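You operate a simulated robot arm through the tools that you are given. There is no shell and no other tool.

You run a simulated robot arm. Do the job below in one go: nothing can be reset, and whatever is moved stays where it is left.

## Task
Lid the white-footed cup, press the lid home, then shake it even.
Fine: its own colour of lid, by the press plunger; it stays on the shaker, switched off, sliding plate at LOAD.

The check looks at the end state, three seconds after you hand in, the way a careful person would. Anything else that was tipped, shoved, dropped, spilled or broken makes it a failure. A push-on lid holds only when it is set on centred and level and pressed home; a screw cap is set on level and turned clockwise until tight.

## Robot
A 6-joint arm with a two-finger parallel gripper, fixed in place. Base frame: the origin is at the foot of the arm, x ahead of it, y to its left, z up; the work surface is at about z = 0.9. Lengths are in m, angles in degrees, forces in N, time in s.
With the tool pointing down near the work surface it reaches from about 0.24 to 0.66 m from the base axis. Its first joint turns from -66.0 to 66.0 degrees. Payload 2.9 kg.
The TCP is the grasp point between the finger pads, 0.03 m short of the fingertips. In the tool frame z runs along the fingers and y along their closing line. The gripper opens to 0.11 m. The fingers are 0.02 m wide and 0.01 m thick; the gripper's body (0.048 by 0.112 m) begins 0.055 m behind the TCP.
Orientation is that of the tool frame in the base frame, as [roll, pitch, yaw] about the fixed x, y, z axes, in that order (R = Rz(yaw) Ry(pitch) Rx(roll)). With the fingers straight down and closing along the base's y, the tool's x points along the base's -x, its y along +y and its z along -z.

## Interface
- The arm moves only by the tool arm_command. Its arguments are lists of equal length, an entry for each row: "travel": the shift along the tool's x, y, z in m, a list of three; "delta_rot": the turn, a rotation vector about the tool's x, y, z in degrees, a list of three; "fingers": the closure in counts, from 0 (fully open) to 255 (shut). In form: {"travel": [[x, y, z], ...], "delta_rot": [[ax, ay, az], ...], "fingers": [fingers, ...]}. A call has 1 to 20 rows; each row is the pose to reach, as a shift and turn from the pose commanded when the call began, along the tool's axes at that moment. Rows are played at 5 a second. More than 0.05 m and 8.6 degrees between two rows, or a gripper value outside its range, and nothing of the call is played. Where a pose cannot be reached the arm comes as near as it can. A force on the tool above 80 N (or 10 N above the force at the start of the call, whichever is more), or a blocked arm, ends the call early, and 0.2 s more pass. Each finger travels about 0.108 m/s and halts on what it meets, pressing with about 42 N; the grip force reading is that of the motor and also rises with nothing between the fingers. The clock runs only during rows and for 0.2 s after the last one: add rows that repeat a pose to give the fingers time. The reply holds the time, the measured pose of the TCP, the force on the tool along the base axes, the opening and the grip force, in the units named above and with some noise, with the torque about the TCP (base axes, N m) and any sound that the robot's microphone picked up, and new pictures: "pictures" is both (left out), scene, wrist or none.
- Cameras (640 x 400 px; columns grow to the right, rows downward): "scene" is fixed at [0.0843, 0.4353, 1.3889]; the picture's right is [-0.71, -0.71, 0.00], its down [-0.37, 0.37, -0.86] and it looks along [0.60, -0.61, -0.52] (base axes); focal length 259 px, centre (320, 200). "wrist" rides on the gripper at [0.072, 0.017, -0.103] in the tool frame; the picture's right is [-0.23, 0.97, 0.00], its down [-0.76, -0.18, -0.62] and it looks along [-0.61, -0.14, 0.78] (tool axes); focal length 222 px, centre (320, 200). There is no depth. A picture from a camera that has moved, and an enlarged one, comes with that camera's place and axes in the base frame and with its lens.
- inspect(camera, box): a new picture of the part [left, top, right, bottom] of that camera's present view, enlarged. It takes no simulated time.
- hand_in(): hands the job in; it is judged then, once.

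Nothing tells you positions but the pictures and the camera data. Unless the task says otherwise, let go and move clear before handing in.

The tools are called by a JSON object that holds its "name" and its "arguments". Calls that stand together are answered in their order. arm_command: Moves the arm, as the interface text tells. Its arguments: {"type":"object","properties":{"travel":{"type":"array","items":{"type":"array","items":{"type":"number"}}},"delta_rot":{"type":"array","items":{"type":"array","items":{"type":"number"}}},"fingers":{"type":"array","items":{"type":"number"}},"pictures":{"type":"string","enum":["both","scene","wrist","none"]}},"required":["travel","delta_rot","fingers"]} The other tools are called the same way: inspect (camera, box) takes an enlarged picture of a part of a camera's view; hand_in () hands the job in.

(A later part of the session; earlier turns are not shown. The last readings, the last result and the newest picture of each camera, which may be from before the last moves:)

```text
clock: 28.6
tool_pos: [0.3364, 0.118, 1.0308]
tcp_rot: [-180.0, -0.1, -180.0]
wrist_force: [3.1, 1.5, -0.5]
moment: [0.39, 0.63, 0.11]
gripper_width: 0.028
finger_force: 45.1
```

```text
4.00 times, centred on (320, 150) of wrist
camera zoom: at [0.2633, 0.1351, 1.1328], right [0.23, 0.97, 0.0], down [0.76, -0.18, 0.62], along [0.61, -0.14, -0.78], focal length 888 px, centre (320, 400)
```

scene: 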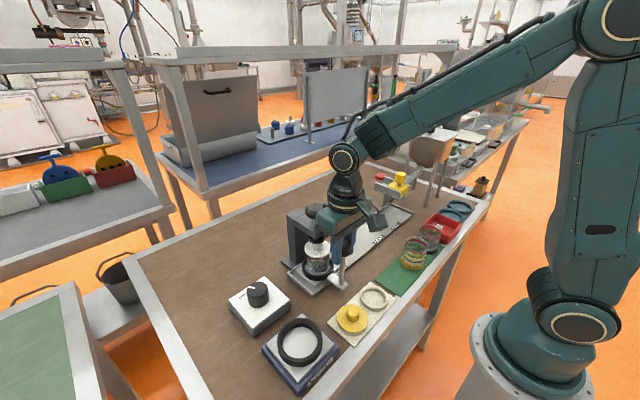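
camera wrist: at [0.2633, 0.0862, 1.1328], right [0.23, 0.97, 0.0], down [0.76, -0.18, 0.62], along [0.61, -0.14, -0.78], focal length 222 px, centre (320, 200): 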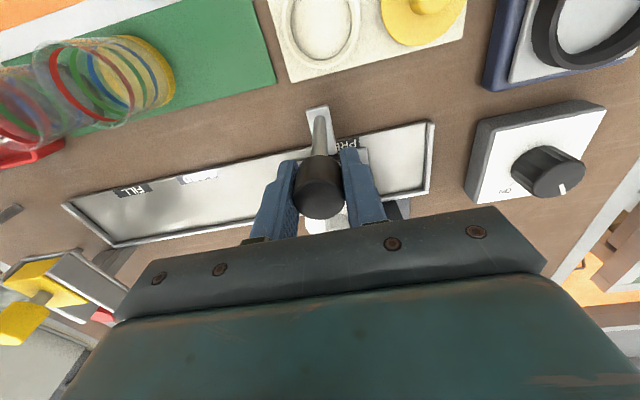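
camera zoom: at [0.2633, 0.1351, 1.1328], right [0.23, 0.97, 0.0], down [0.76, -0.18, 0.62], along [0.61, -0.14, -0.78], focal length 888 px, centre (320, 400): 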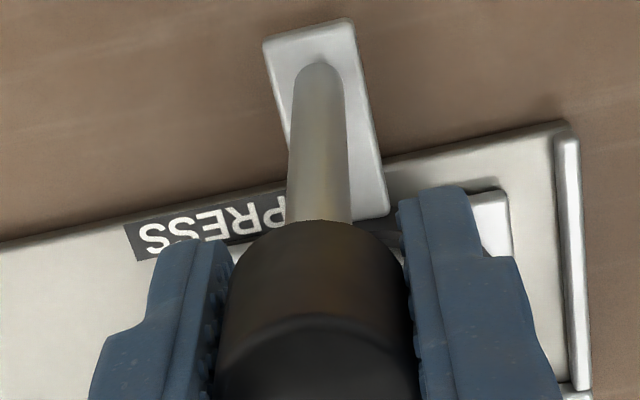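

{"name": "arm_command", "arguments": {"travel": [[0, 0.0015, 0], [0, 0.0015, 0]], "delta_rot": [[0, 0, 0], [0, 0, 0]], "fingers": [200, 200], "pictures": "none"}}

{"name": "inspect", "arguments": {"camera": "scene", "box": [300, 215, 350, 265]}}

{"name": "arm_command", "arguments": {"travel": [[0, 0, 0], [0, 0, 0], [0, 0, 0]], "delta_rot": [[0, 0, 0], [0, 0, 0], [0, 0, 0]], "fingers": [150, 120, 120]}}

{"name": "inspect", "arguments": {"camera": "scene", "box": [300, 215, 350, 265]}}

{"name": "inspect", "arguments": {"camera": "wrist", "box": [240, 100, 400, 220]}}

```text
clock: 29.2
tool_pos: [0.3364, 0.1195, 1.0301]
tcp_rot: [180.0, 0.1, 179.9]
wrist_force: [6.2, 0.5, 4.9]
moment: [0.34, 1.31, 0.05]
gripper_width: 0.0275
finger_force: 44.6
```

```text
8.00 times, centred on (325, 240) of scene
camera zoom: at [0.0845, 0.4352, 1.3889], right [-0.71, -0.71, 0.0], down [-0.37, 0.37, -0.86], along [0.6, -0.61, -0.52], focal length 2075 px, centre (280, -120)
```

zoom: 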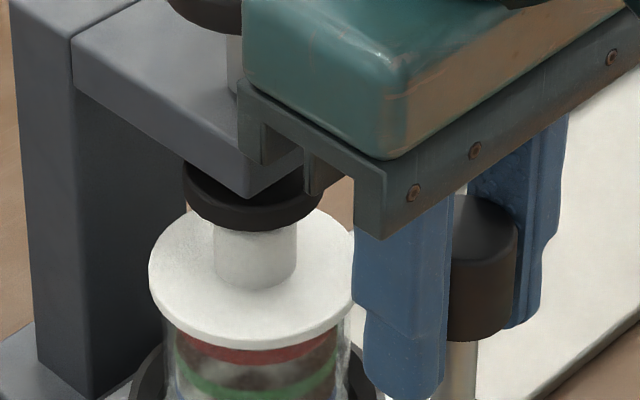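

```text
clock: 30.0
tool_pos: [0.3354, 0.1196, 1.0306]
tcp_rot: [179.9, 0.1, -179.9]
wrist_force: [0.6, 1.1, -0.4]
moment: [0.01, 0.0, 0.05]
gripper_width: 0.0581
finger_force: 0.0
camera wrist: at [0.2629, 0.1361, 1.1325], right [0.23, 0.97, 0.0], down [0.76, -0.18, 0.62], along [0.61, -0.14, -0.78], focal length 222 px, centre (320, 200)
```

scene: 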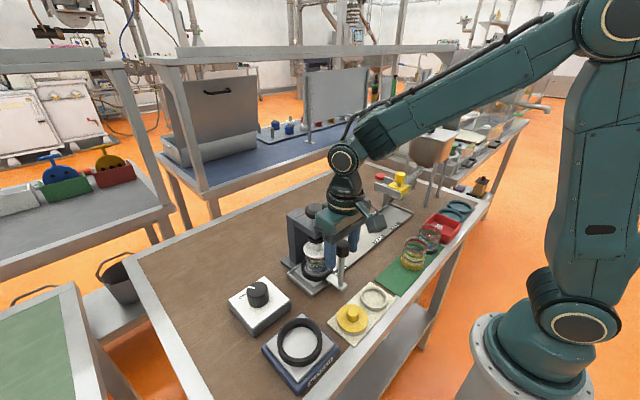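
wrist: 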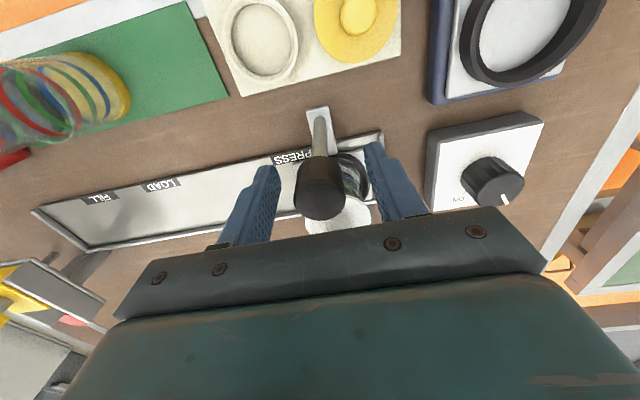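

```text
8.00 times, centred on (325, 240) of scene
camera zoom: at [0.0843, 0.4353, 1.3889], right [-0.71, -0.71, 0.0], down [-0.37, 0.37, -0.86], along [0.6, -0.61, -0.52], focal length 2075 px, centre (280, -120)
```

zoom: 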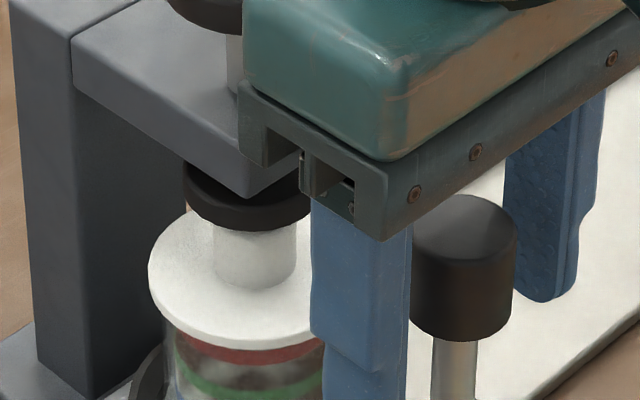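

```text
3.33 times, centred on (320, 160) of wrist
camera zoom: at [0.2629, 0.1361, 1.1325], right [0.23, 0.97, 0.0], down [0.76, -0.18, 0.62], along [0.61, -0.14, -0.78], focal length 740 px, centre (320, 333)
```

zoom: 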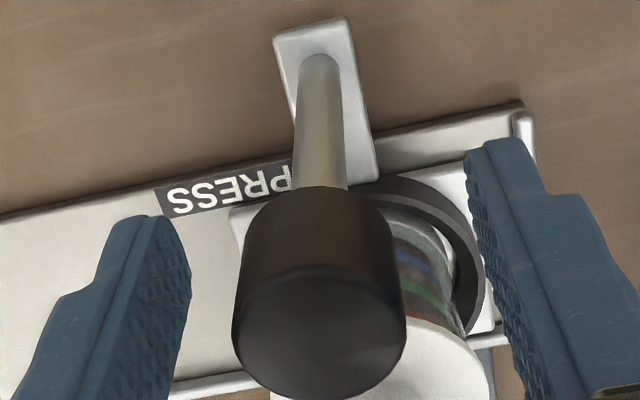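

The plate stays under the plunger after release, aligned within about a millimetre. I rise, shut the fingers and go above the press knob.

{"name": "arm_command", "arguments": {"travel": [[0, 0, -0.04], [0, 0, -0.08], [0, 0, -0.12], [0, 0, -0.15], [-0.035, 0, -0.15], [-0.07, 0.0, -0.15], [-0.07, 0, -0.15]], "delta_rot": [[0, 0, 0], [0, 0, 0], [0, 0, 0], [0, 0, 0], [0, 0, 0], [0, 0, 0], [0, 0, 0]], "fingers": [120, 120, 180, 255, 255, 255, 255]}}

{"name": "inspect", "arguments": {"camera": "wrist", "box": [240, 60, 400, 190]}}

{"name": "inspect", "arguments": {"camera": "scene", "box": [280, 160, 380, 290]}}

```text
clock: 31.6
tool_pos: [0.4067, 0.1182, 1.1801]
tcp_rot: [-180.0, 0.0, -180.0]
wrist_force: [0.4, 0.2, 0.5]
moment: [-0.02, -0.02, 0.01]
gripper_width: 0.0
finger_force: 38.0
camera wrist: at [0.3333, 0.1352, 1.283], right [0.23, 0.97, 0.0], down [0.76, -0.18, 0.62], along [0.61, -0.14, -0.78], focal length 222 px, centre (320, 200)
```

scene: 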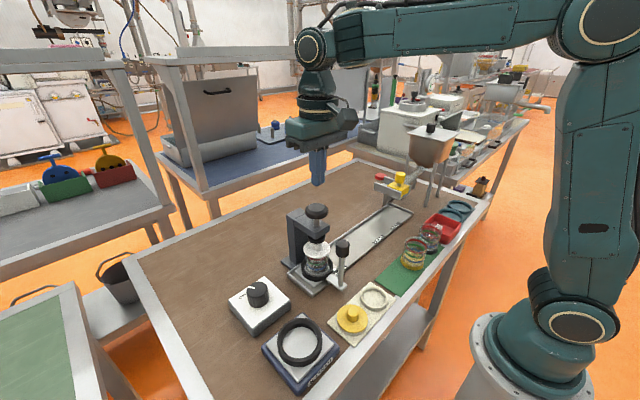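
wrist: 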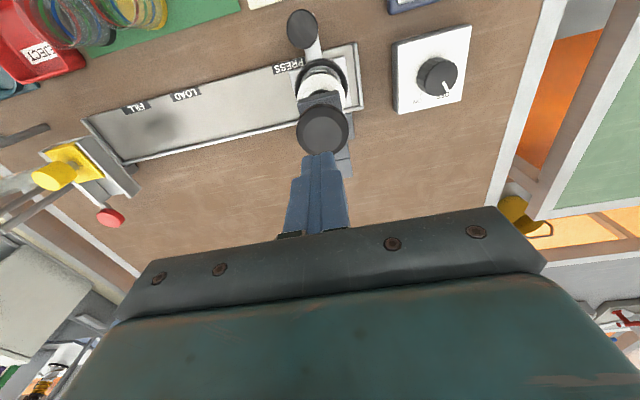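

```text
3.08 times, centred on (320, 125) of wrist
camera zoom: at [0.3333, 0.1352, 1.283], right [0.23, 0.97, 0.0], down [0.76, -0.18, 0.62], along [0.61, -0.14, -0.78], focal length 684 px, centre (320, 431)
```

zoom: 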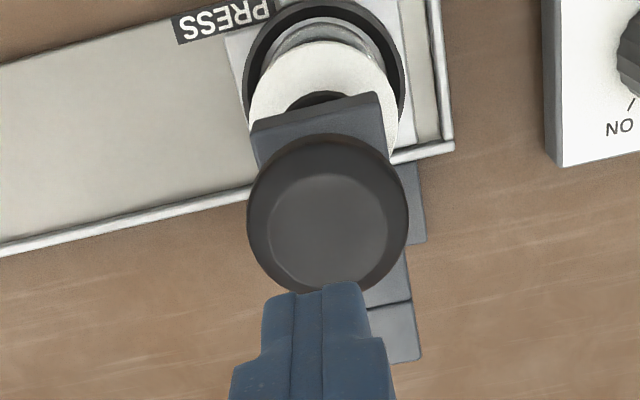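

```text
3.08 times, centred on (330, 225) of scene
camera zoom: at [0.0844, 0.4353, 1.3889], right [-0.71, -0.71, 0.0], down [-0.37, 0.37, -0.86], along [0.6, -0.61, -0.52], focal length 798 px, centre (289, 123)
```

zoom: 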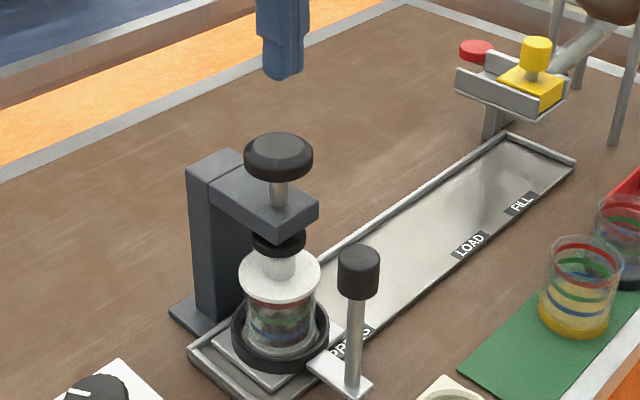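

The press axis is at about (0.409, 0.119), matching the cup. I centre on the knob and go down to just above it.

{"name": "arm_command", "arguments": {"travel": [[-0.004, 0.0012, 0.02], [-0.004, 0.0012, 0.04], [-0.004, 0.0012, 0.048], [-0.004, 0.0012, 0.048]], "delta_rot": [[0, 0, 0], [0, 0, 0], [0, 0, 0], [0, 0, 0]], "fingers": [255, 255, 255, 255]}}

{"name": "inspect", "arguments": {"camera": "wrist", "box": [240, 60, 400, 190]}}

{"name": "inspect", "arguments": {"camera": "scene", "box": [280, 160, 380, 290]}}

```text
clock: 32.6
tool_pos: [0.4105, 0.121, 1.1322]
tcp_rot: [180.0, 0.0, 179.9]
wrist_force: [-0.1, -0.5, -0.2]
moment: [-0.02, 0.02, -0.01]
gripper_width: 0.0003
finger_force: 37.2
camera wrist: at [0.3374, 0.1376, 1.2347], right [0.23, 0.97, 0.0], down [0.76, -0.18, 0.62], along [0.61, -0.14, -0.78], focal length 222 px, centre (320, 200)
```

scene: 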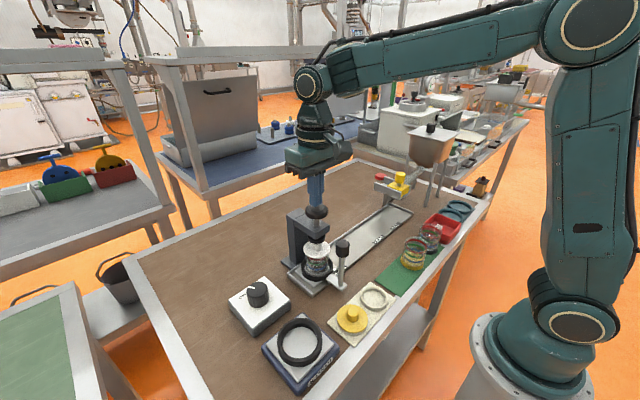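
wrist: 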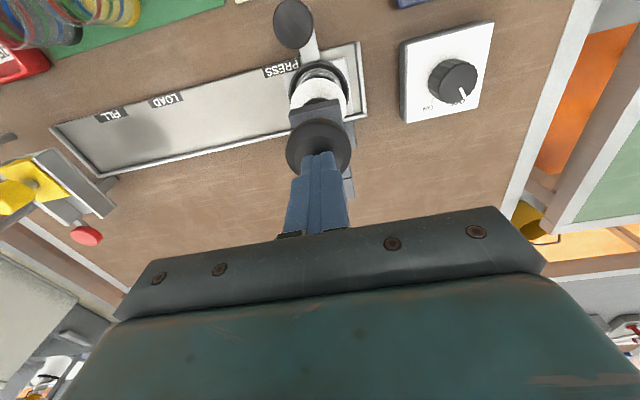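

```text
3.08 times, centred on (320, 125) of wrist
camera zoom: at [0.3374, 0.1376, 1.2347], right [0.23, 0.97, 0.0], down [0.76, -0.18, 0.62], along [0.61, -0.14, -0.78], focal length 684 px, centre (320, 431)
```

zoom: 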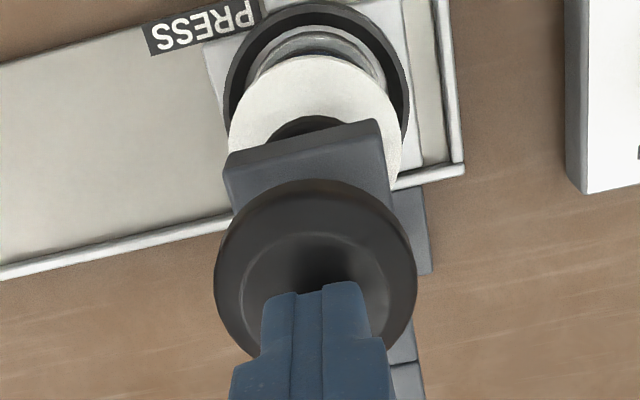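

```text
3.08 times, centred on (330, 225) of scene
camera zoom: at [0.0843, 0.4353, 1.3889], right [-0.71, -0.71, 0.0], down [-0.37, 0.37, -0.86], along [0.6, -0.61, -0.52], focal length 798 px, centre (289, 123)
```

zoom: 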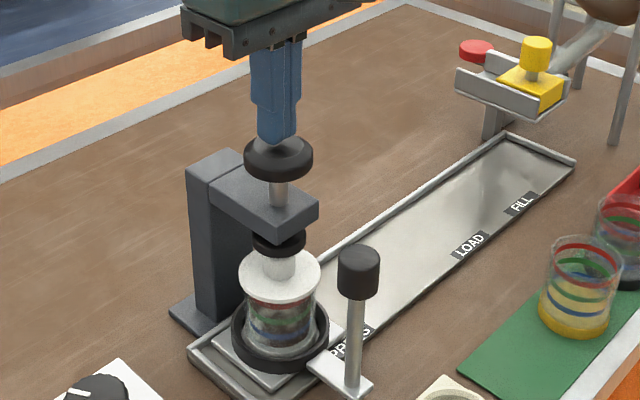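

{"name": "arm_command", "arguments": {"travel": [[0, -0.001, 0.004], [0, -0.001, 0.008], [0, -0.001, 0.012], [0, -0.001, 0.015], [0, -0.001, 0.015]], "delta_rot": [[0, 0, 0], [0, 0, 0], [0, 0, 0], [0, 0, 0], [0, 0, 0]], "fingers": [255, 255, 255, 255, 255], "pictures": "none"}}

{"name": "inspect", "arguments": {"camera": "scene", "box": [280, 180, 360, 280]}}

```text
clock: 33.8
tool_pos: [0.4091, 0.1198, 1.117]
tcp_rot: [179.9, 0.0, 180.0]
wrist_force: [0.8, -1.7, 1.4]
moment: [-0.02, 0.0, 0.03]
gripper_width: 0.0
finger_force: 37.5
heard: click
```

```text
4.00 times, centred on (320, 230) of scene
camera zoom: at [0.0843, 0.4352, 1.3889], right [-0.71, -0.71, 0.0], down [-0.37, 0.37, -0.86], along [0.6, -0.61, -0.52], focal length 1037 px, centre (320, 80)
```

zoom: 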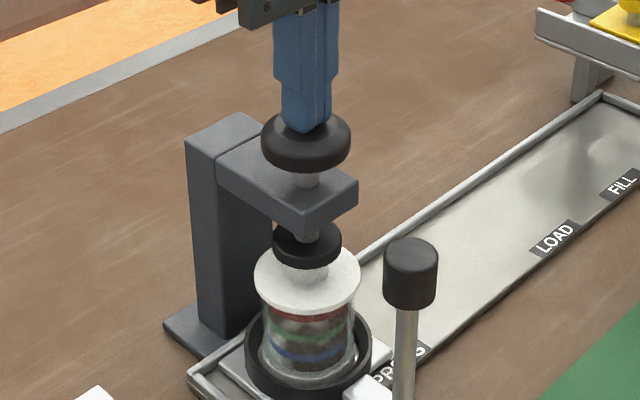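

I heard a click with little force so far. I press on further to be sure the lid is home.

{"name": "arm_command", "arguments": {"travel": [[0, 0, 0.002], [0, 0, 0.004], [0, 0, 0.004]], "delta_rot": [[0, 0, 0], [0, 0, 0], [0, 0, 0]], "fingers": [255, 255, 255], "pictures": "none"}}

{"name": "inspect", "arguments": {"camera": "scene", "box": [280, 180, 360, 280]}}

```text
clock: 34.6
tool_pos: [0.409, 0.1207, 1.1165]
tcp_rot: [179.8, 0.4, 179.9]
wrist_force: [-13.5, -4.4, 48.1]
moment: [-0.16, 0.64, -0.04]
gripper_width: 0.0
finger_force: 37.7
heard: snap
```

```text
4.00 times, centred on (320, 230) of scene
camera zoom: at [0.0833, 0.4349, 1.3891], right [-0.71, -0.71, 0.0], down [-0.37, 0.37, -0.86], along [0.6, -0.61, -0.52], focal length 1037 px, centre (320, 80)
```

zoom: 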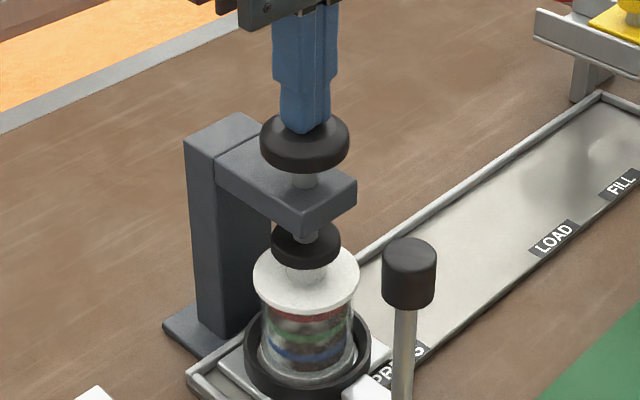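

A snap was heard under about 48 N: the lid is home. I lift off the plunger and check.

{"name": "arm_command", "arguments": {"travel": [[0, 0, -0.002], [0, 0, -0.01], [0, 0, -0.04], [0, 0, -0.065], [0, 0, -0.065]], "delta_rot": [[0, 0, 0], [0, 0, 0], [0, 0, 0], [0, 0, 0], [0, 0, 0]], "fingers": [255, 255, 255, 255, 255]}}

{"name": "inspect", "arguments": {"camera": "scene", "box": [280, 190, 360, 290]}}

{"name": "inspect", "arguments": {"camera": "scene", "box": [295, 225, 345, 285]}}

{"name": "inspect", "arguments": {"camera": "wrist", "box": [240, 20, 400, 160]}}

```text
clock: 35.8
tool_pos: [0.4101, 0.1208, 1.1795]
tcp_rot: [180.0, 0.0, 179.9]
wrist_force: [0.0, -0.2, -0.3]
moment: [-0.01, -0.03, -0.01]
gripper_width: 0.0
finger_force: 38.5
camera wrist: at [0.3374, 0.1369, 1.2823], right [0.23, 0.97, 0.0], down [0.76, -0.18, 0.62], along [0.61, -0.14, -0.78], focal length 222 px, centre (320, 200)
```

scene: 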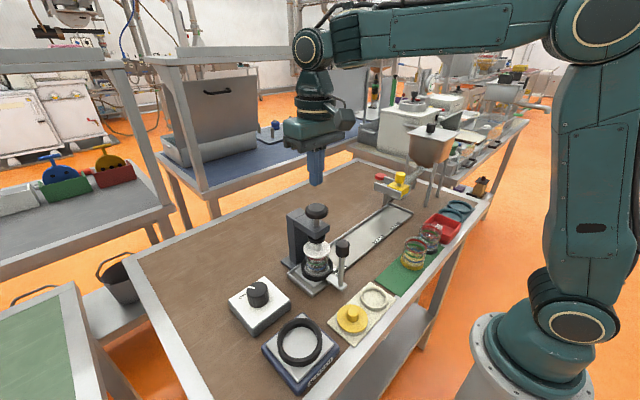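
wrist: 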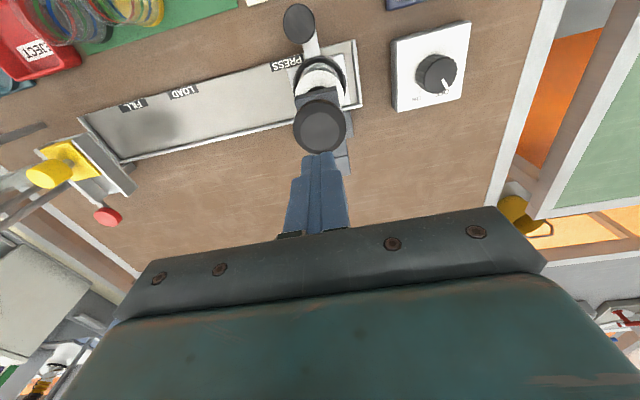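

```text
4.00 times, centred on (320, 240) of scene
camera zoom: at [0.0843, 0.4353, 1.3889], right [-0.71, -0.71, 0.0], down [-0.37, 0.37, -0.86], along [0.6, -0.61, -0.52], focal length 1037 px, centre (320, 40)
```

zoom: 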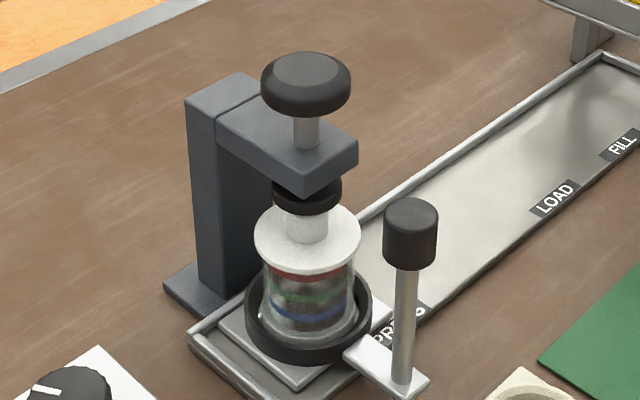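

```text
6.67 times, centred on (320, 255) of scene
camera zoom: at [0.0843, 0.4353, 1.3889], right [-0.71, -0.71, 0.0], down [-0.37, 0.37, -0.86], along [0.6, -0.61, -0.52], focal length 1729 px, centre (320, -167)
```

zoom: 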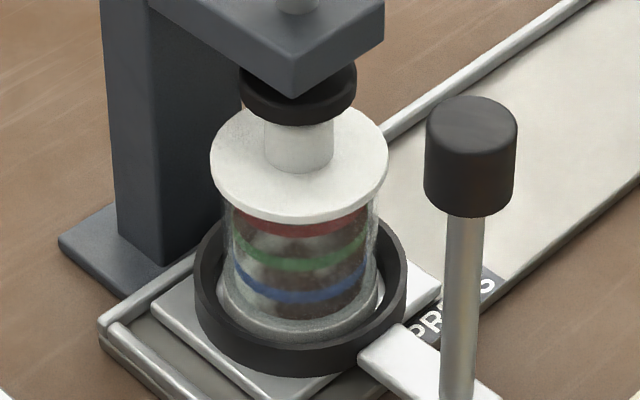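

```text
2.86 times, centred on (320, 90) of wrist
camera zoom: at [0.3374, 0.1369, 1.2823], right [0.23, 0.97, 0.0], down [0.76, -0.18, 0.62], along [0.61, -0.14, -0.78], focal length 635 px, centre (320, 514)
```

zoom: 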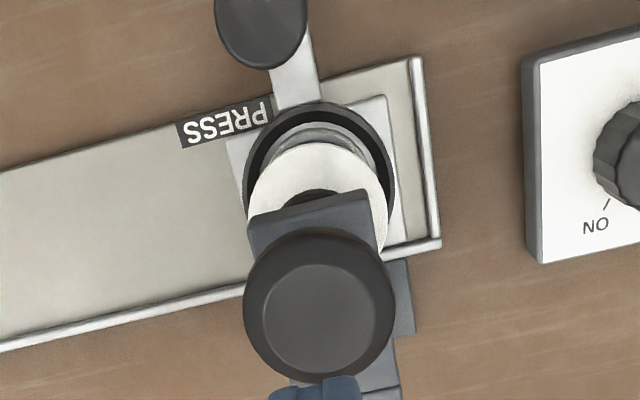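

The plunger sprang back and the lid sits lower and level. I go back to the handle.

{"name": "arm_command", "arguments": {"travel": [[0.04, -0.0005, 0], [0.0742, -0.0005, 0], [0.0742, -0.0005, 0.04], [0.0742, -0.0005, 0.08], [0.0742, -0.0005, 0.08]], "delta_rot": [[0, 0, 0], [0, 0, 0], [0, 0, 0], [0, 0, 0], [0, 0, 0]], "fingers": [255, 180, 120, 120, 120]}}

{"name": "inspect", "arguments": {"camera": "wrist", "box": [240, 80, 400, 200]}}

```text
clock: 37.0
tool_pos: [0.3341, 0.1184, 1.0967]
tcp_rot: [-180.0, -0.1, 179.9]
wrist_force: [0.3, 0.0, -0.1]
moment: [0.03, -0.01, 0.0]
gripper_width: 0.0583
finger_force: 0.0
camera wrist: at [0.2613, 0.1363, 1.1987], right [0.23, 0.97, 0.0], down [0.76, -0.18, 0.62], along [0.61, -0.14, -0.78], focal length 222 px, centre (320, 200)
```

scene: 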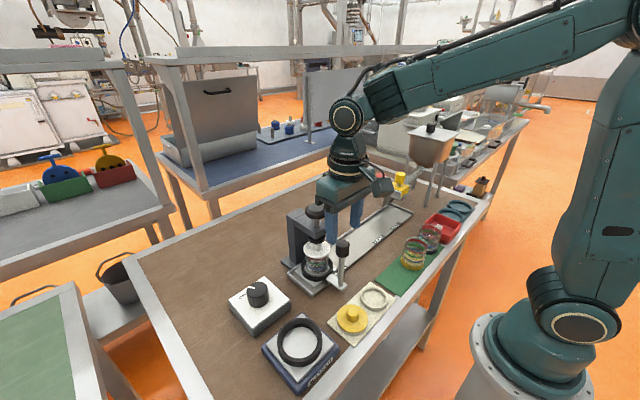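
wrist: 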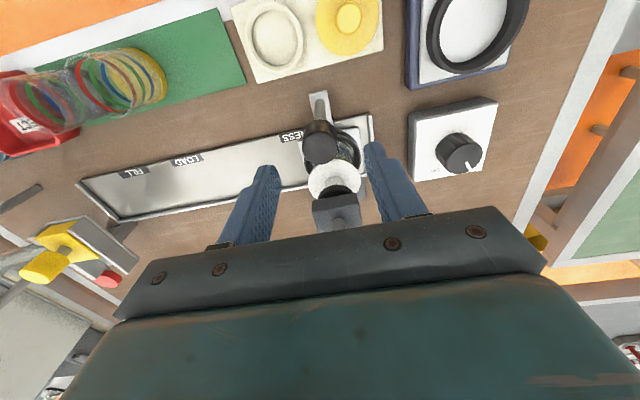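

```text
3.33 times, centred on (320, 140) of wrist
camera zoom: at [0.2613, 0.1363, 1.1987], right [0.23, 0.97, 0.0], down [0.76, -0.18, 0.62], along [0.61, -0.14, -0.78], focal length 740 px, centre (320, 400)
```

zoom: 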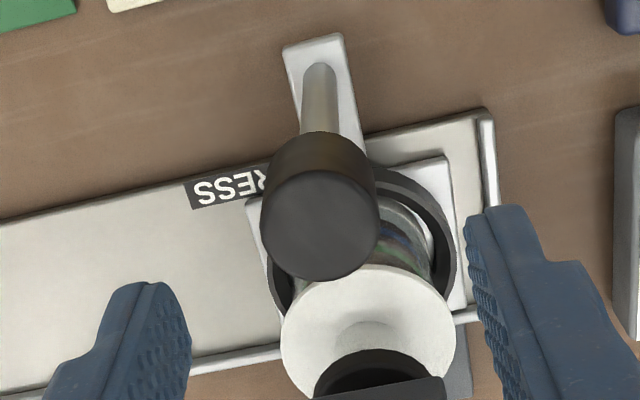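

{"name": "arm_command", "arguments": {"travel": [[0, 0, 0.03], [0, 0, 0.055], [-0.001, 0, 0.0655], [-0.001, 0, 0.0655], [-0.001, 0, 0.0655], [-0.001, 0, 0.0655], [-0.001, 0, 0.0655]], "delta_rot": [[0, 0, 0], [0, 0, 0], [0, 0, 0], [0, 0, 0], [0, 0, 0], [0, 0, 0], [0, 0, 0]], "fingers": [120, 120, 120, 120, 160, 200, 200], "pictures": "none"}}

{"name": "inspect", "arguments": {"camera": "wrist", "box": [240, 80, 400, 200]}}

{"name": "inspect", "arguments": {"camera": "scene", "box": [280, 190, 380, 290]}}

```text
clock: 38.6
tool_pos: [0.3365, 0.1204, 1.0328]
tcp_rot: [-179.9, 0.0, 179.7]
wrist_force: [0.9, -14.4, -1.7]
moment: [0.27, -0.25, -0.11]
gripper_width: 0.028
finger_force: 44.6
```

```text
3.33 times, centred on (320, 140) of wrist
camera zoom: at [0.2635, 0.137, 1.1349], right [0.23, 0.97, 0.0], down [0.76, -0.18, 0.62], along [0.61, -0.14, -0.78], focal length 740 px, centre (320, 400)
```

zoom: 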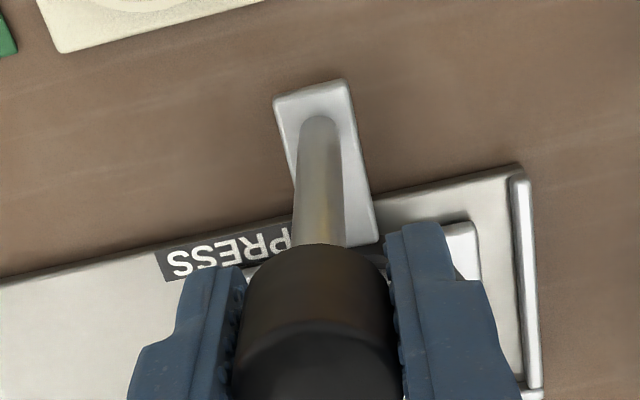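

```text
4.00 times, centred on (330, 240) of scene
camera zoom: at [0.0844, 0.4348, 1.3891], right [-0.71, -0.71, 0.0], down [-0.37, 0.37, -0.86], along [0.6, -0.61, -0.52], focal length 1037 px, centre (280, 40)
```

zoom: 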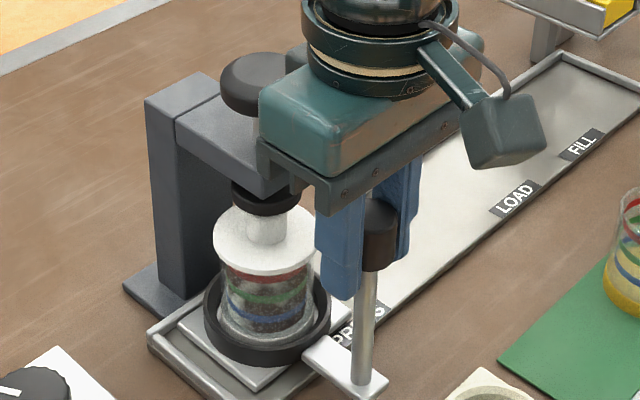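

The handle is held again. I slide the plate back to LOAD, the same 0.17 m.

{"name": "arm_command", "arguments": {"travel": [[0, -0.006, 0], [0, -0.018, 0], [0, -0.034, 0], [0, -0.052, 0], [0, -0.07, 0], [0, -0.088, 0], [0, -0.106, 0], [0, -0.124, 0], [0, -0.14, 0], [0, -0.153, 0], [0, -0.163, 0], [0, -0.1695, 0], [0, -0.1695, 0]], "delta_rot": [[0, 0, 0], [0, 0, 0], [0, 0, 0], [0, 0, 0], [0, 0, 0], [0, 0, 0], [0, 0, 0], [0, 0, 0], [0, 0, 0], [0, 0, 0], [0, 0, 0], [0, 0, 0], [0, 0, 0]], "fingers": [200, 200, 200, 200, 200, 200, 200, 200, 200, 200, 200, 200, 200]}}

{"name": "inspect", "arguments": {"camera": "wrist", "box": [240, 100, 400, 220]}}

{"name": "inspect", "arguments": {"camera": "scene", "box": [340, 170, 420, 260]}}

```text
clock: 41.4
tool_pos: [0.3365, -0.0496, 1.0328]
tcp_rot: [-180.0, -0.1, 180.0]
wrist_force: [-7.8, -0.6, -9.5]
moment: [0.25, -0.74, -0.11]
gripper_width: 0.0278
finger_force: 44.9
camera wrist: at [0.2634, -0.0331, 1.1351], right [0.23, 0.97, 0.0], down [0.76, -0.18, 0.62], along [0.61, -0.14, -0.78], focal length 222 px, centre (320, 200)
```

scene: 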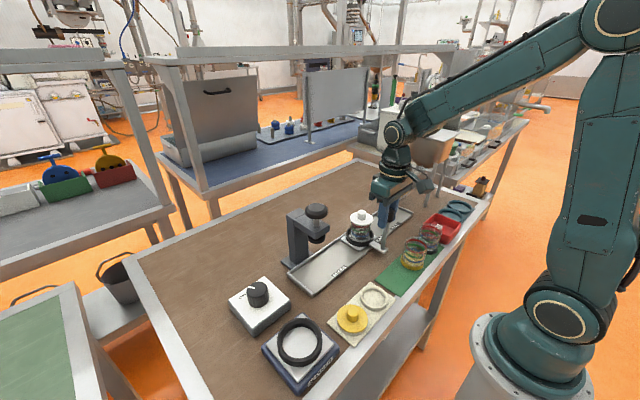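
wrist: 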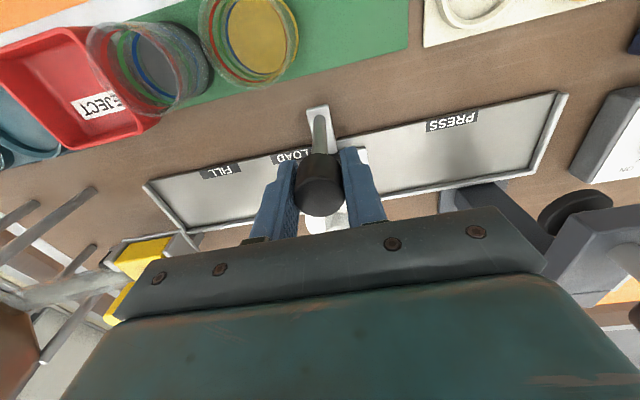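

```text
3.33 times, centred on (320, 160) of wrist
camera zoom: at [0.2634, -0.0331, 1.1351], right [0.23, 0.97, 0.0], down [0.76, -0.18, 0.62], along [0.61, -0.14, -0.78], focal length 740 px, centre (320, 333)
```

zoom: 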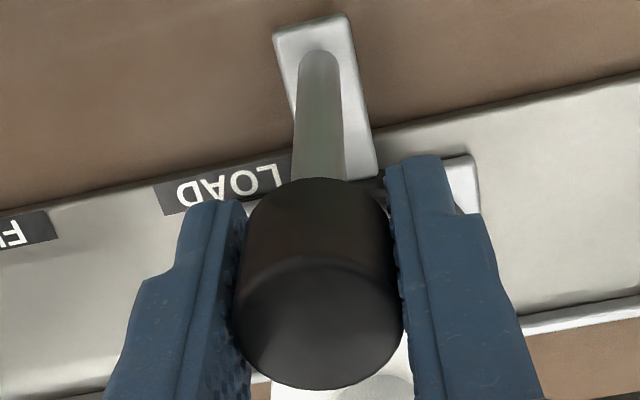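

```text
4.44 times, centred on (380, 215) of scene
camera zoom: at [0.0842, 0.4352, 1.389], right [-0.71, -0.71, 0.0], down [-0.37, 0.37, -0.86], along [0.6, -0.61, -0.52], focal length 1153 px, centre (53, 133)
```

zoom: 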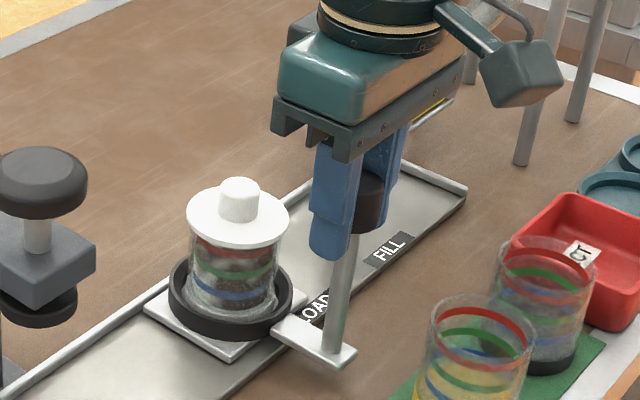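

The plate is within a millimetre of where it stood at LOAD. I trim 0.6 mm, release the handle and rise.

{"name": "arm_command", "arguments": {"travel": [[0, -0.0006, 0], [0, -0.0006, 0], [0, -0.0006, 0], [0, -0.0006, 0], [0, -0.0006, -0.04], [0, -0.0006, -0.08], [0, -0.0006, -0.08]], "delta_rot": [[0, 0, 0], [0, 0, 0], [0, 0, 0], [0, 0, 0], [0, 0, 0], [0, 0, 0], [0, 0, 0]], "fingers": [200, 150, 110, 100, 100, 60, 40]}}

{"name": "inspect", "arguments": {"camera": "wrist", "box": [240, 80, 400, 200]}}

{"name": "inspect", "arguments": {"camera": "scene", "box": [335, 200, 405, 260]}}

```text
clock: 43.0
tool_pos: [0.3369, -0.0491, 1.1126]
tcp_rot: [-179.9, 0.0, 179.9]
wrist_force: [0.5, 0.6, 0.2]
moment: [0.03, 0.01, 0.02]
gripper_width: 0.0927
finger_force: 0.0
camera wrist: at [0.2639, -0.0327, 1.2158], right [0.23, 0.97, 0.0], down [0.76, -0.18, 0.62], along [0.61, -0.14, -0.78], focal length 222 px, centre (320, 200)
```

scene: 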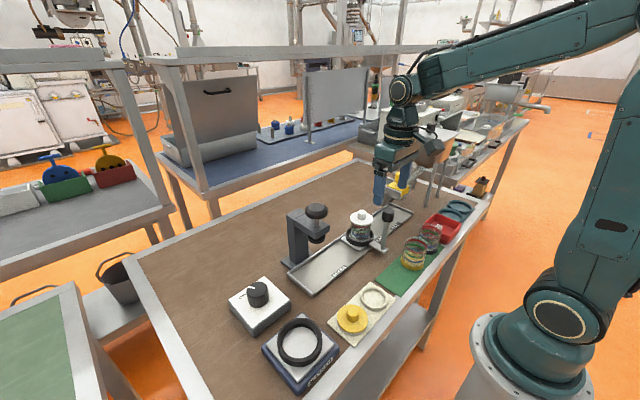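
wrist: 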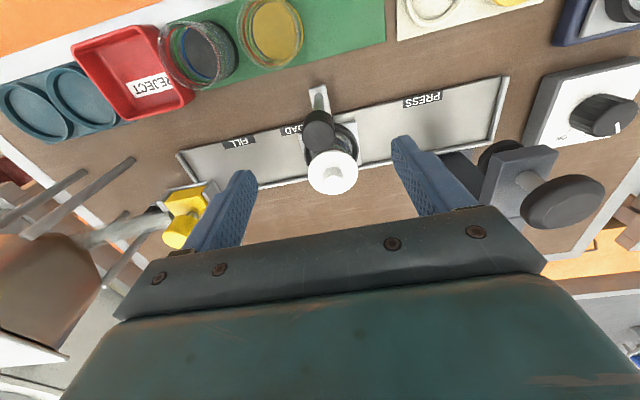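

```text
3.33 times, centred on (320, 140) of wrist
camera zoom: at [0.2639, -0.0327, 1.2158], right [0.23, 0.97, 0.0], down [0.76, -0.18, 0.62], along [0.61, -0.14, -0.78], focal length 740 px, centre (320, 400)
```

zoom: 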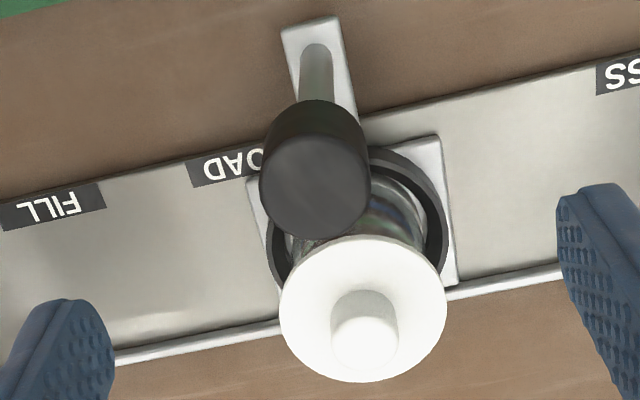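

```text
6.67 times, centred on (370, 230) of scene
camera zoom: at [0.0843, 0.4353, 1.3889], right [-0.71, -0.71, 0.0], down [-0.37, 0.37, -0.86], along [0.6, -0.61, -0.52], focal length 1729 px, centre (-13, 0)
```

zoom: 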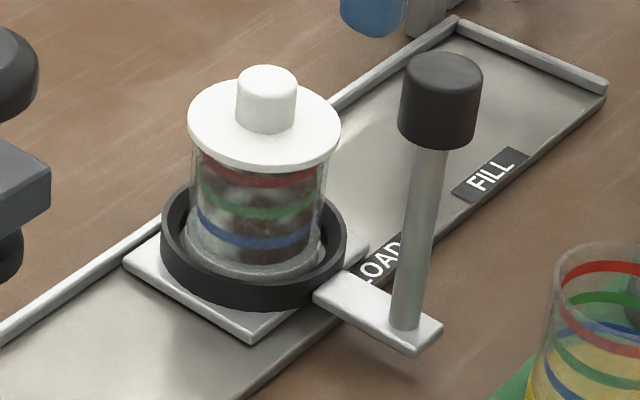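

The plate is exactly back at LOAD. Before lifting I look closely at the lid and the glass to confirm it is seated and intact.

{"name": "inspect", "arguments": {"camera": "scene", "box": [345, 205, 385, 250]}}

{"name": "inspect", "arguments": {"camera": "scene", "box": [350, 205, 375, 232]}}

{"name": "inspect", "arguments": {"camera": "wrist", "box": [295, 105, 365, 200]}}

{"name": "inspect", "arguments": {"camera": "scene", "box": [220, 270, 350, 395]}}

```text
8.89 times, centred on (365, 228) of scene
camera zoom: at [0.0843, 0.4353, 1.3889], right [-0.71, -0.71, 0.0], down [-0.37, 0.37, -0.86], along [0.6, -0.61, -0.52], focal length 2305 px, centre (-80, -44)
```

zoom: 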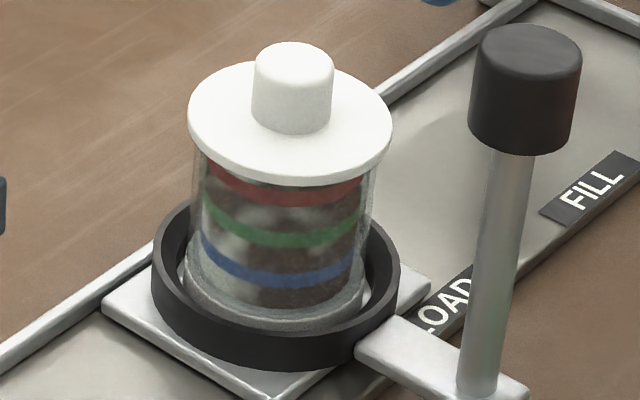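

```text
14.81 times, centred on (362, 218) of scene
camera zoom: at [0.0843, 0.4353, 1.3889], right [-0.71, -0.71, 0.0], down [-0.37, 0.37, -0.86], along [0.6, -0.61, -0.52], focal length 3842 px, centre (-310, -74)
```

zoom: 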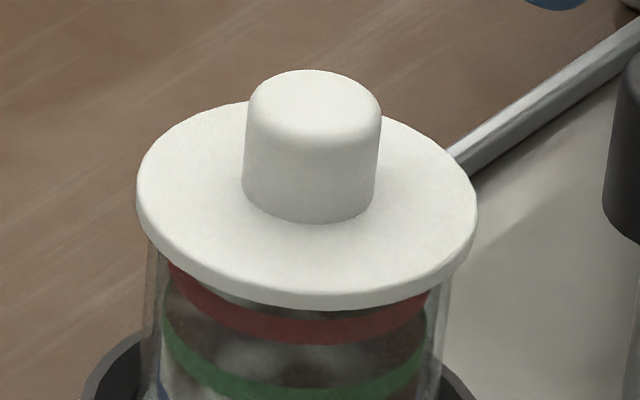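

```text
4.21 times, centred on (330, 152) of wrist
camera zoom: at [0.2639, -0.0327, 1.2158], right [0.23, 0.97, 0.0], down [0.76, -0.18, 0.62], along [0.61, -0.14, -0.78], focal length 935 px, centre (278, 400)
```

zoom: 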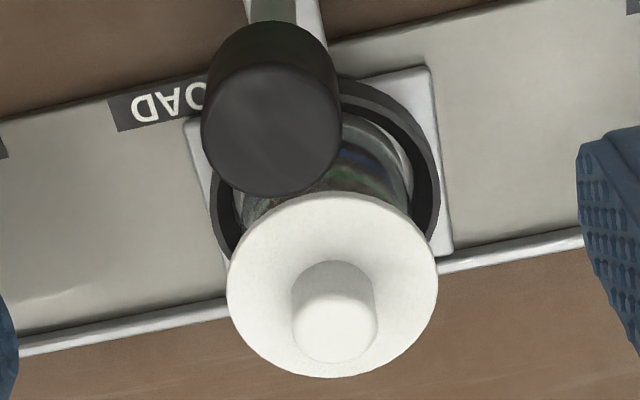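

```text
3.20 times, centred on (285, 332) of scene
camera zoom: at [0.0843, 0.4353, 1.3889], right [-0.71, -0.71, 0.0], down [-0.37, 0.37, -0.86], along [0.6, -0.61, -0.52], focal length 830 px, centre (432, -224)
```

zoom: 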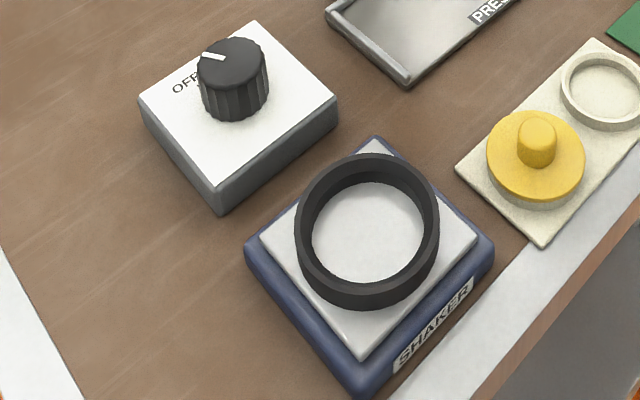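

The lid is flush and level, the glass intact. I will lift the cup slowly by the lid knob, which also proves the lid holds. I go over the knob first.

{"name": "arm_command", "arguments": {"travel": [[-0.035, -0.0003, 0], [-0.0729, -0.0006, 0], [-0.0729, -0.0006, 0.03], [-0.0729, -0.0006, 0.045], [-0.0729, -0.0006, 0.045]], "delta_rot": [[0, 0, 0], [0, 0, 0], [0, 0, 0], [0, 0, 0], [0, 0, 0]], "fingers": [80, 139, 139, 139, 139]}}

{"name": "inspect", "arguments": {"camera": "wrist", "box": [240, 60, 400, 200]}}

```text
clock: 44.2
tool_pos: [0.4093, -0.0523, 1.0683]
tcp_rot: [180.0, 0.0, -180.0]
wrist_force: [0.2, -0.7, -0.4]
moment: [-0.03, 0.04, 0.01]
gripper_width: 0.0499
finger_force: 0.1
camera wrist: at [0.3372, -0.0352, 1.1702], right [0.23, 0.97, 0.0], down [0.76, -0.18, 0.62], along [0.61, -0.14, -0.78], focal length 222 px, centre (320, 200)
```

scene: 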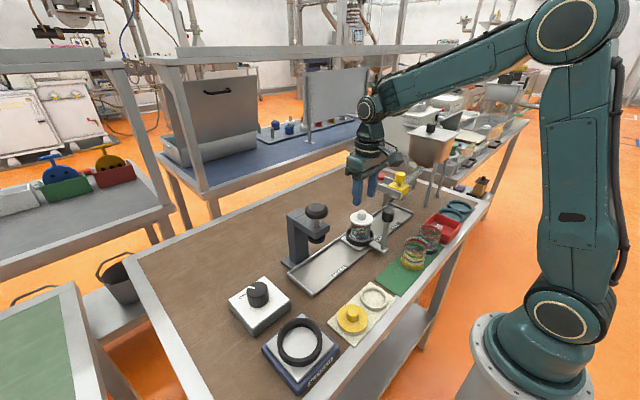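
wrist: 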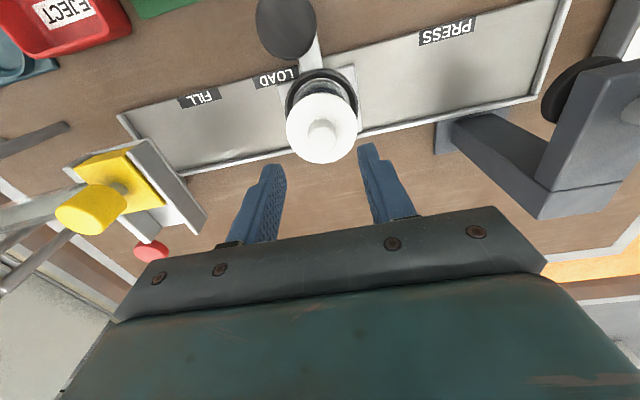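

```text
2.86 times, centred on (320, 130) of wrist
camera zoom: at [0.3372, -0.0352, 1.1702], right [0.23, 0.97, 0.0], down [0.76, -0.18, 0.62], along [0.61, -0.14, -0.78], focal length 635 px, centre (320, 400)
```

zoom: 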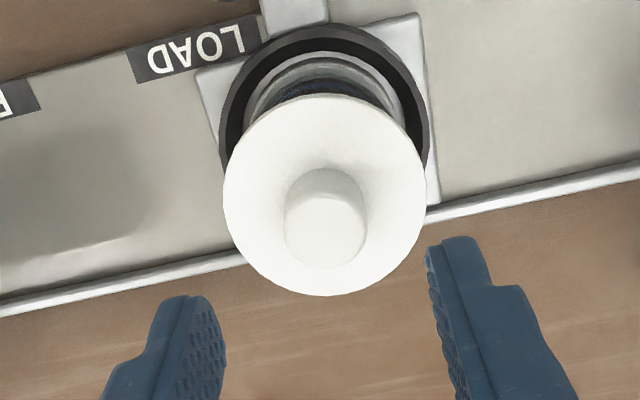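

{"name": "arm_command", "arguments": {"travel": [[0, 0.0014, 0.02], [0, 0.0014, 0.04], [0, 0.0014, 0.05], [0, 0.0014, 0.0535], [0, 0.0014, 0.0535]], "delta_rot": [[0, 0, 0], [0, 0, 0], [0, 0, 0], [0, 0, 0], [0, 0, 0]], "fingers": [139, 139, 139, 139, 139], "pictures": "none"}}

{"name": "inspect", "arguments": {"camera": "wrist", "box": [240, 80, 400, 215]}}

{"name": "inspect", "arguments": {"camera": "scene", "box": [340, 195, 390, 250]}}

```text
clock: 45.4
tool_pos: [0.4107, -0.05, 1.0148]
tcp_rot: [-179.9, 0.1, -179.9]
wrist_force: [-0.1, -1.0, 6.5]
moment: [0.01, 0.09, 0.01]
gripper_width: 0.0501
finger_force: 0.0
```

```text
2.96 times, centred on (320, 148) of wrist
camera zoom: at [0.3376, -0.0339, 1.1164], right [0.23, 0.97, 0.0], down [0.76, -0.18, 0.62], along [0.61, -0.14, -0.78], focal length 658 px, centre (320, 356)
```

zoom: 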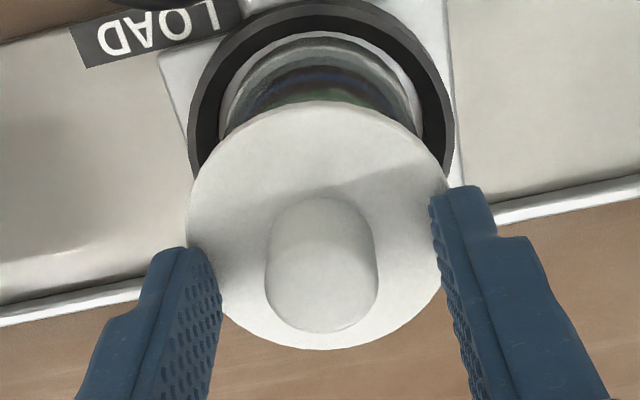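

```text
7.27 times, centred on (365, 222) of scene
camera zoom: at [0.0842, 0.4352, 1.3889], right [-0.71, -0.71, 0.0], down [-0.37, 0.37, -0.86], along [0.6, -0.61, -0.52], focal length 1886 px, centre (-7, 36)
```

zoom: 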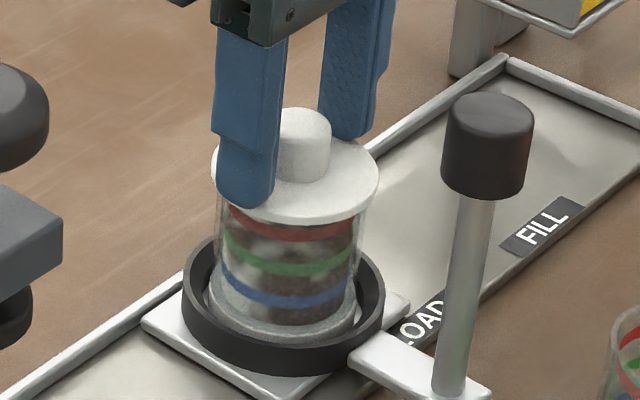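

The fingertips just touch the lid's disc. I back up 2 mm, close on the knob, then lift a few millimetres as a test.

{"name": "arm_command", "arguments": {"travel": [[0, 0, -0.002], [0, 0, -0.0022], [0, 0, -0.0022], [0, 0, -0.0022], [0, 0, -0.0022], [0, 0, -0.0022]], "delta_rot": [[0, 0, 0], [0, 0, 0], [0, 0, 0], [0, 0, 0], [0, 0, 0], [0, 0, 0]], "fingers": [139, 200, 255, 255, 255, 255], "pictures": "none"}}

{"name": "arm_command", "arguments": {"travel": [[0, 0, -0.002], [0, 0, -0.004], [0, 0, -0.006], [0, 0, -0.006]], "delta_rot": [[0, 0, 0], [0, 0, 0], [0, 0, 0], [0, 0, 0]], "fingers": [255, 255, 255, 255], "pictures": "none"}}

{"name": "inspect", "arguments": {"camera": "scene", "box": [340, 195, 390, 250]}}

{"name": "inspect", "arguments": {"camera": "wrist", "box": [240, 60, 400, 215]}}

```text
clock: 46.8
tool_pos: [0.4098, -0.0503, 1.0155]
tcp_rot: [-180.0, 0.0, -179.9]
wrist_force: [-0.3, 0.9, -1.2]
moment: [-0.02, -0.02, -0.03]
gripper_width: 0.02
finger_force: 42.4
```

```text
clock: 47.8
tool_pos: [0.4094, -0.0499, 1.0237]
tcp_rot: [179.9, 0.0, 180.0]
wrist_force: [0.5, 0.6, -1.5]
moment: [-0.02, -0.02, 0.02]
gripper_width: 0.0201
finger_force: 42.4
```

```text
7.27 times, centred on (365, 222) of scene
camera zoom: at [0.0843, 0.4352, 1.3889], right [-0.71, -0.71, 0.0], down [-0.37, 0.37, -0.86], along [0.6, -0.61, -0.52], focal length 1886 px, centre (-7, 36)
```

zoom: 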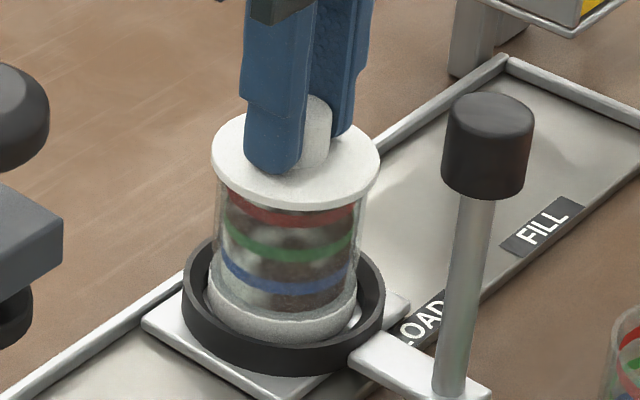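

```text
2.58 times, centred on (320, 138) of wrist
camera zoom: at [0.3371, -0.0329, 1.125], right [0.23, 0.97, 0.0], down [0.76, -0.18, 0.62], along [0.61, -0.14, -0.78], focal length 573 px, centre (320, 361)
```

zoom: 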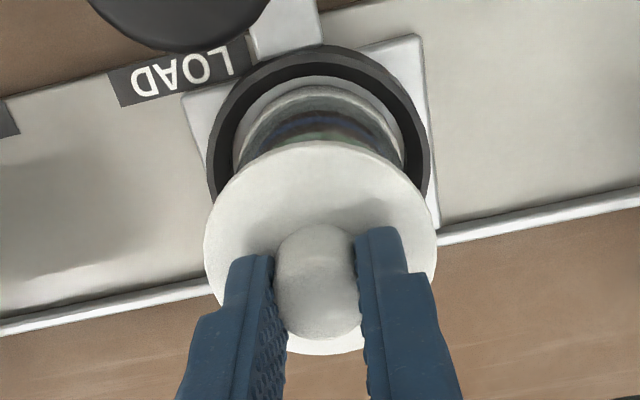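

The cup comes up with its lid — the white foot is now visible, and the lid holds. I lift higher and carry it over to the shaker.

{"name": "arm_command", "arguments": {"travel": [[0, 0, -0.012], [0, 0, -0.03], [0, 0, -0.052], [0, 0, -0.075], [0, 0, -0.098], [0, 0, -0.12], [0, 0, -0.142], [0, 0, -0.164], [0, 0, -0.18], [0, 0, -0.188], [0, 0, -0.188]], "delta_rot": [[0, 0, 0], [0, 0, 0], [0, 0, 0], [0, 0, 0], [0, 0, 0], [0, 0, 0], [0, 0, 0], [0, 0, 0], [0, 0, 0], [0, 0, 0], [0, 0, 0]], "fingers": [255, 255, 255, 255, 255, 255, 255, 255, 255, 255, 255]}}

{"name": "inspect", "arguments": {"camera": "scene", "box": [310, 90, 410, 270]}}

```text
clock: 50.2
tool_pos: [0.4106, -0.0511, 1.2118]
tcp_rot: [-180.0, 0.0, -180.0]
wrist_force: [-0.1, -0.1, -1.3]
moment: [-0.02, -0.01, -0.03]
gripper_width: 0.0202
finger_force: 42.5
camera wrist: at [0.3377, -0.0337, 1.3138], right [0.23, 0.97, 0.0], down [0.76, -0.18, 0.62], along [0.61, -0.14, -0.78], focal length 222 px, centre (320, 200)
```

scene: 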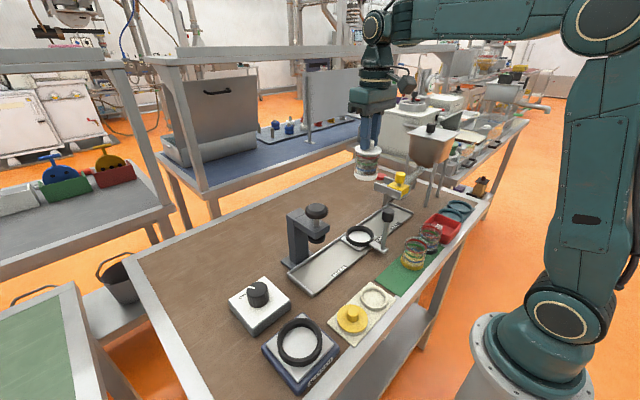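
wrist: 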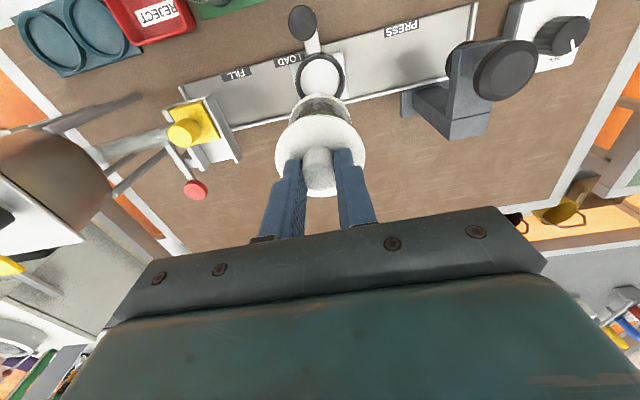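

```text
2.22 times, centred on (360, 180) of scene
camera zoom: at [0.0843, 0.4353, 1.3889], right [-0.71, -0.71, 0.0], down [-0.37, 0.37, -0.86], along [0.6, -0.61, -0.52], focal length 576 px, centre (231, 244)
```

zoom: 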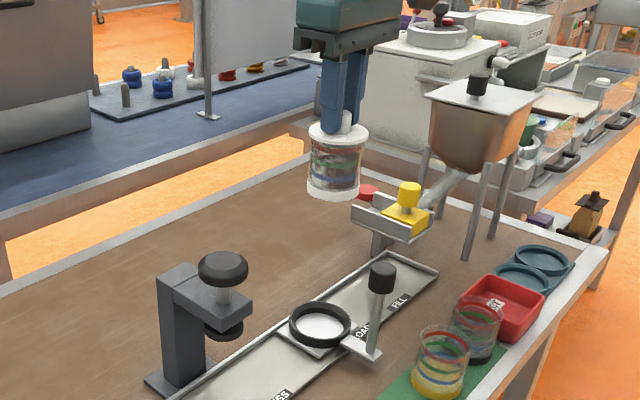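

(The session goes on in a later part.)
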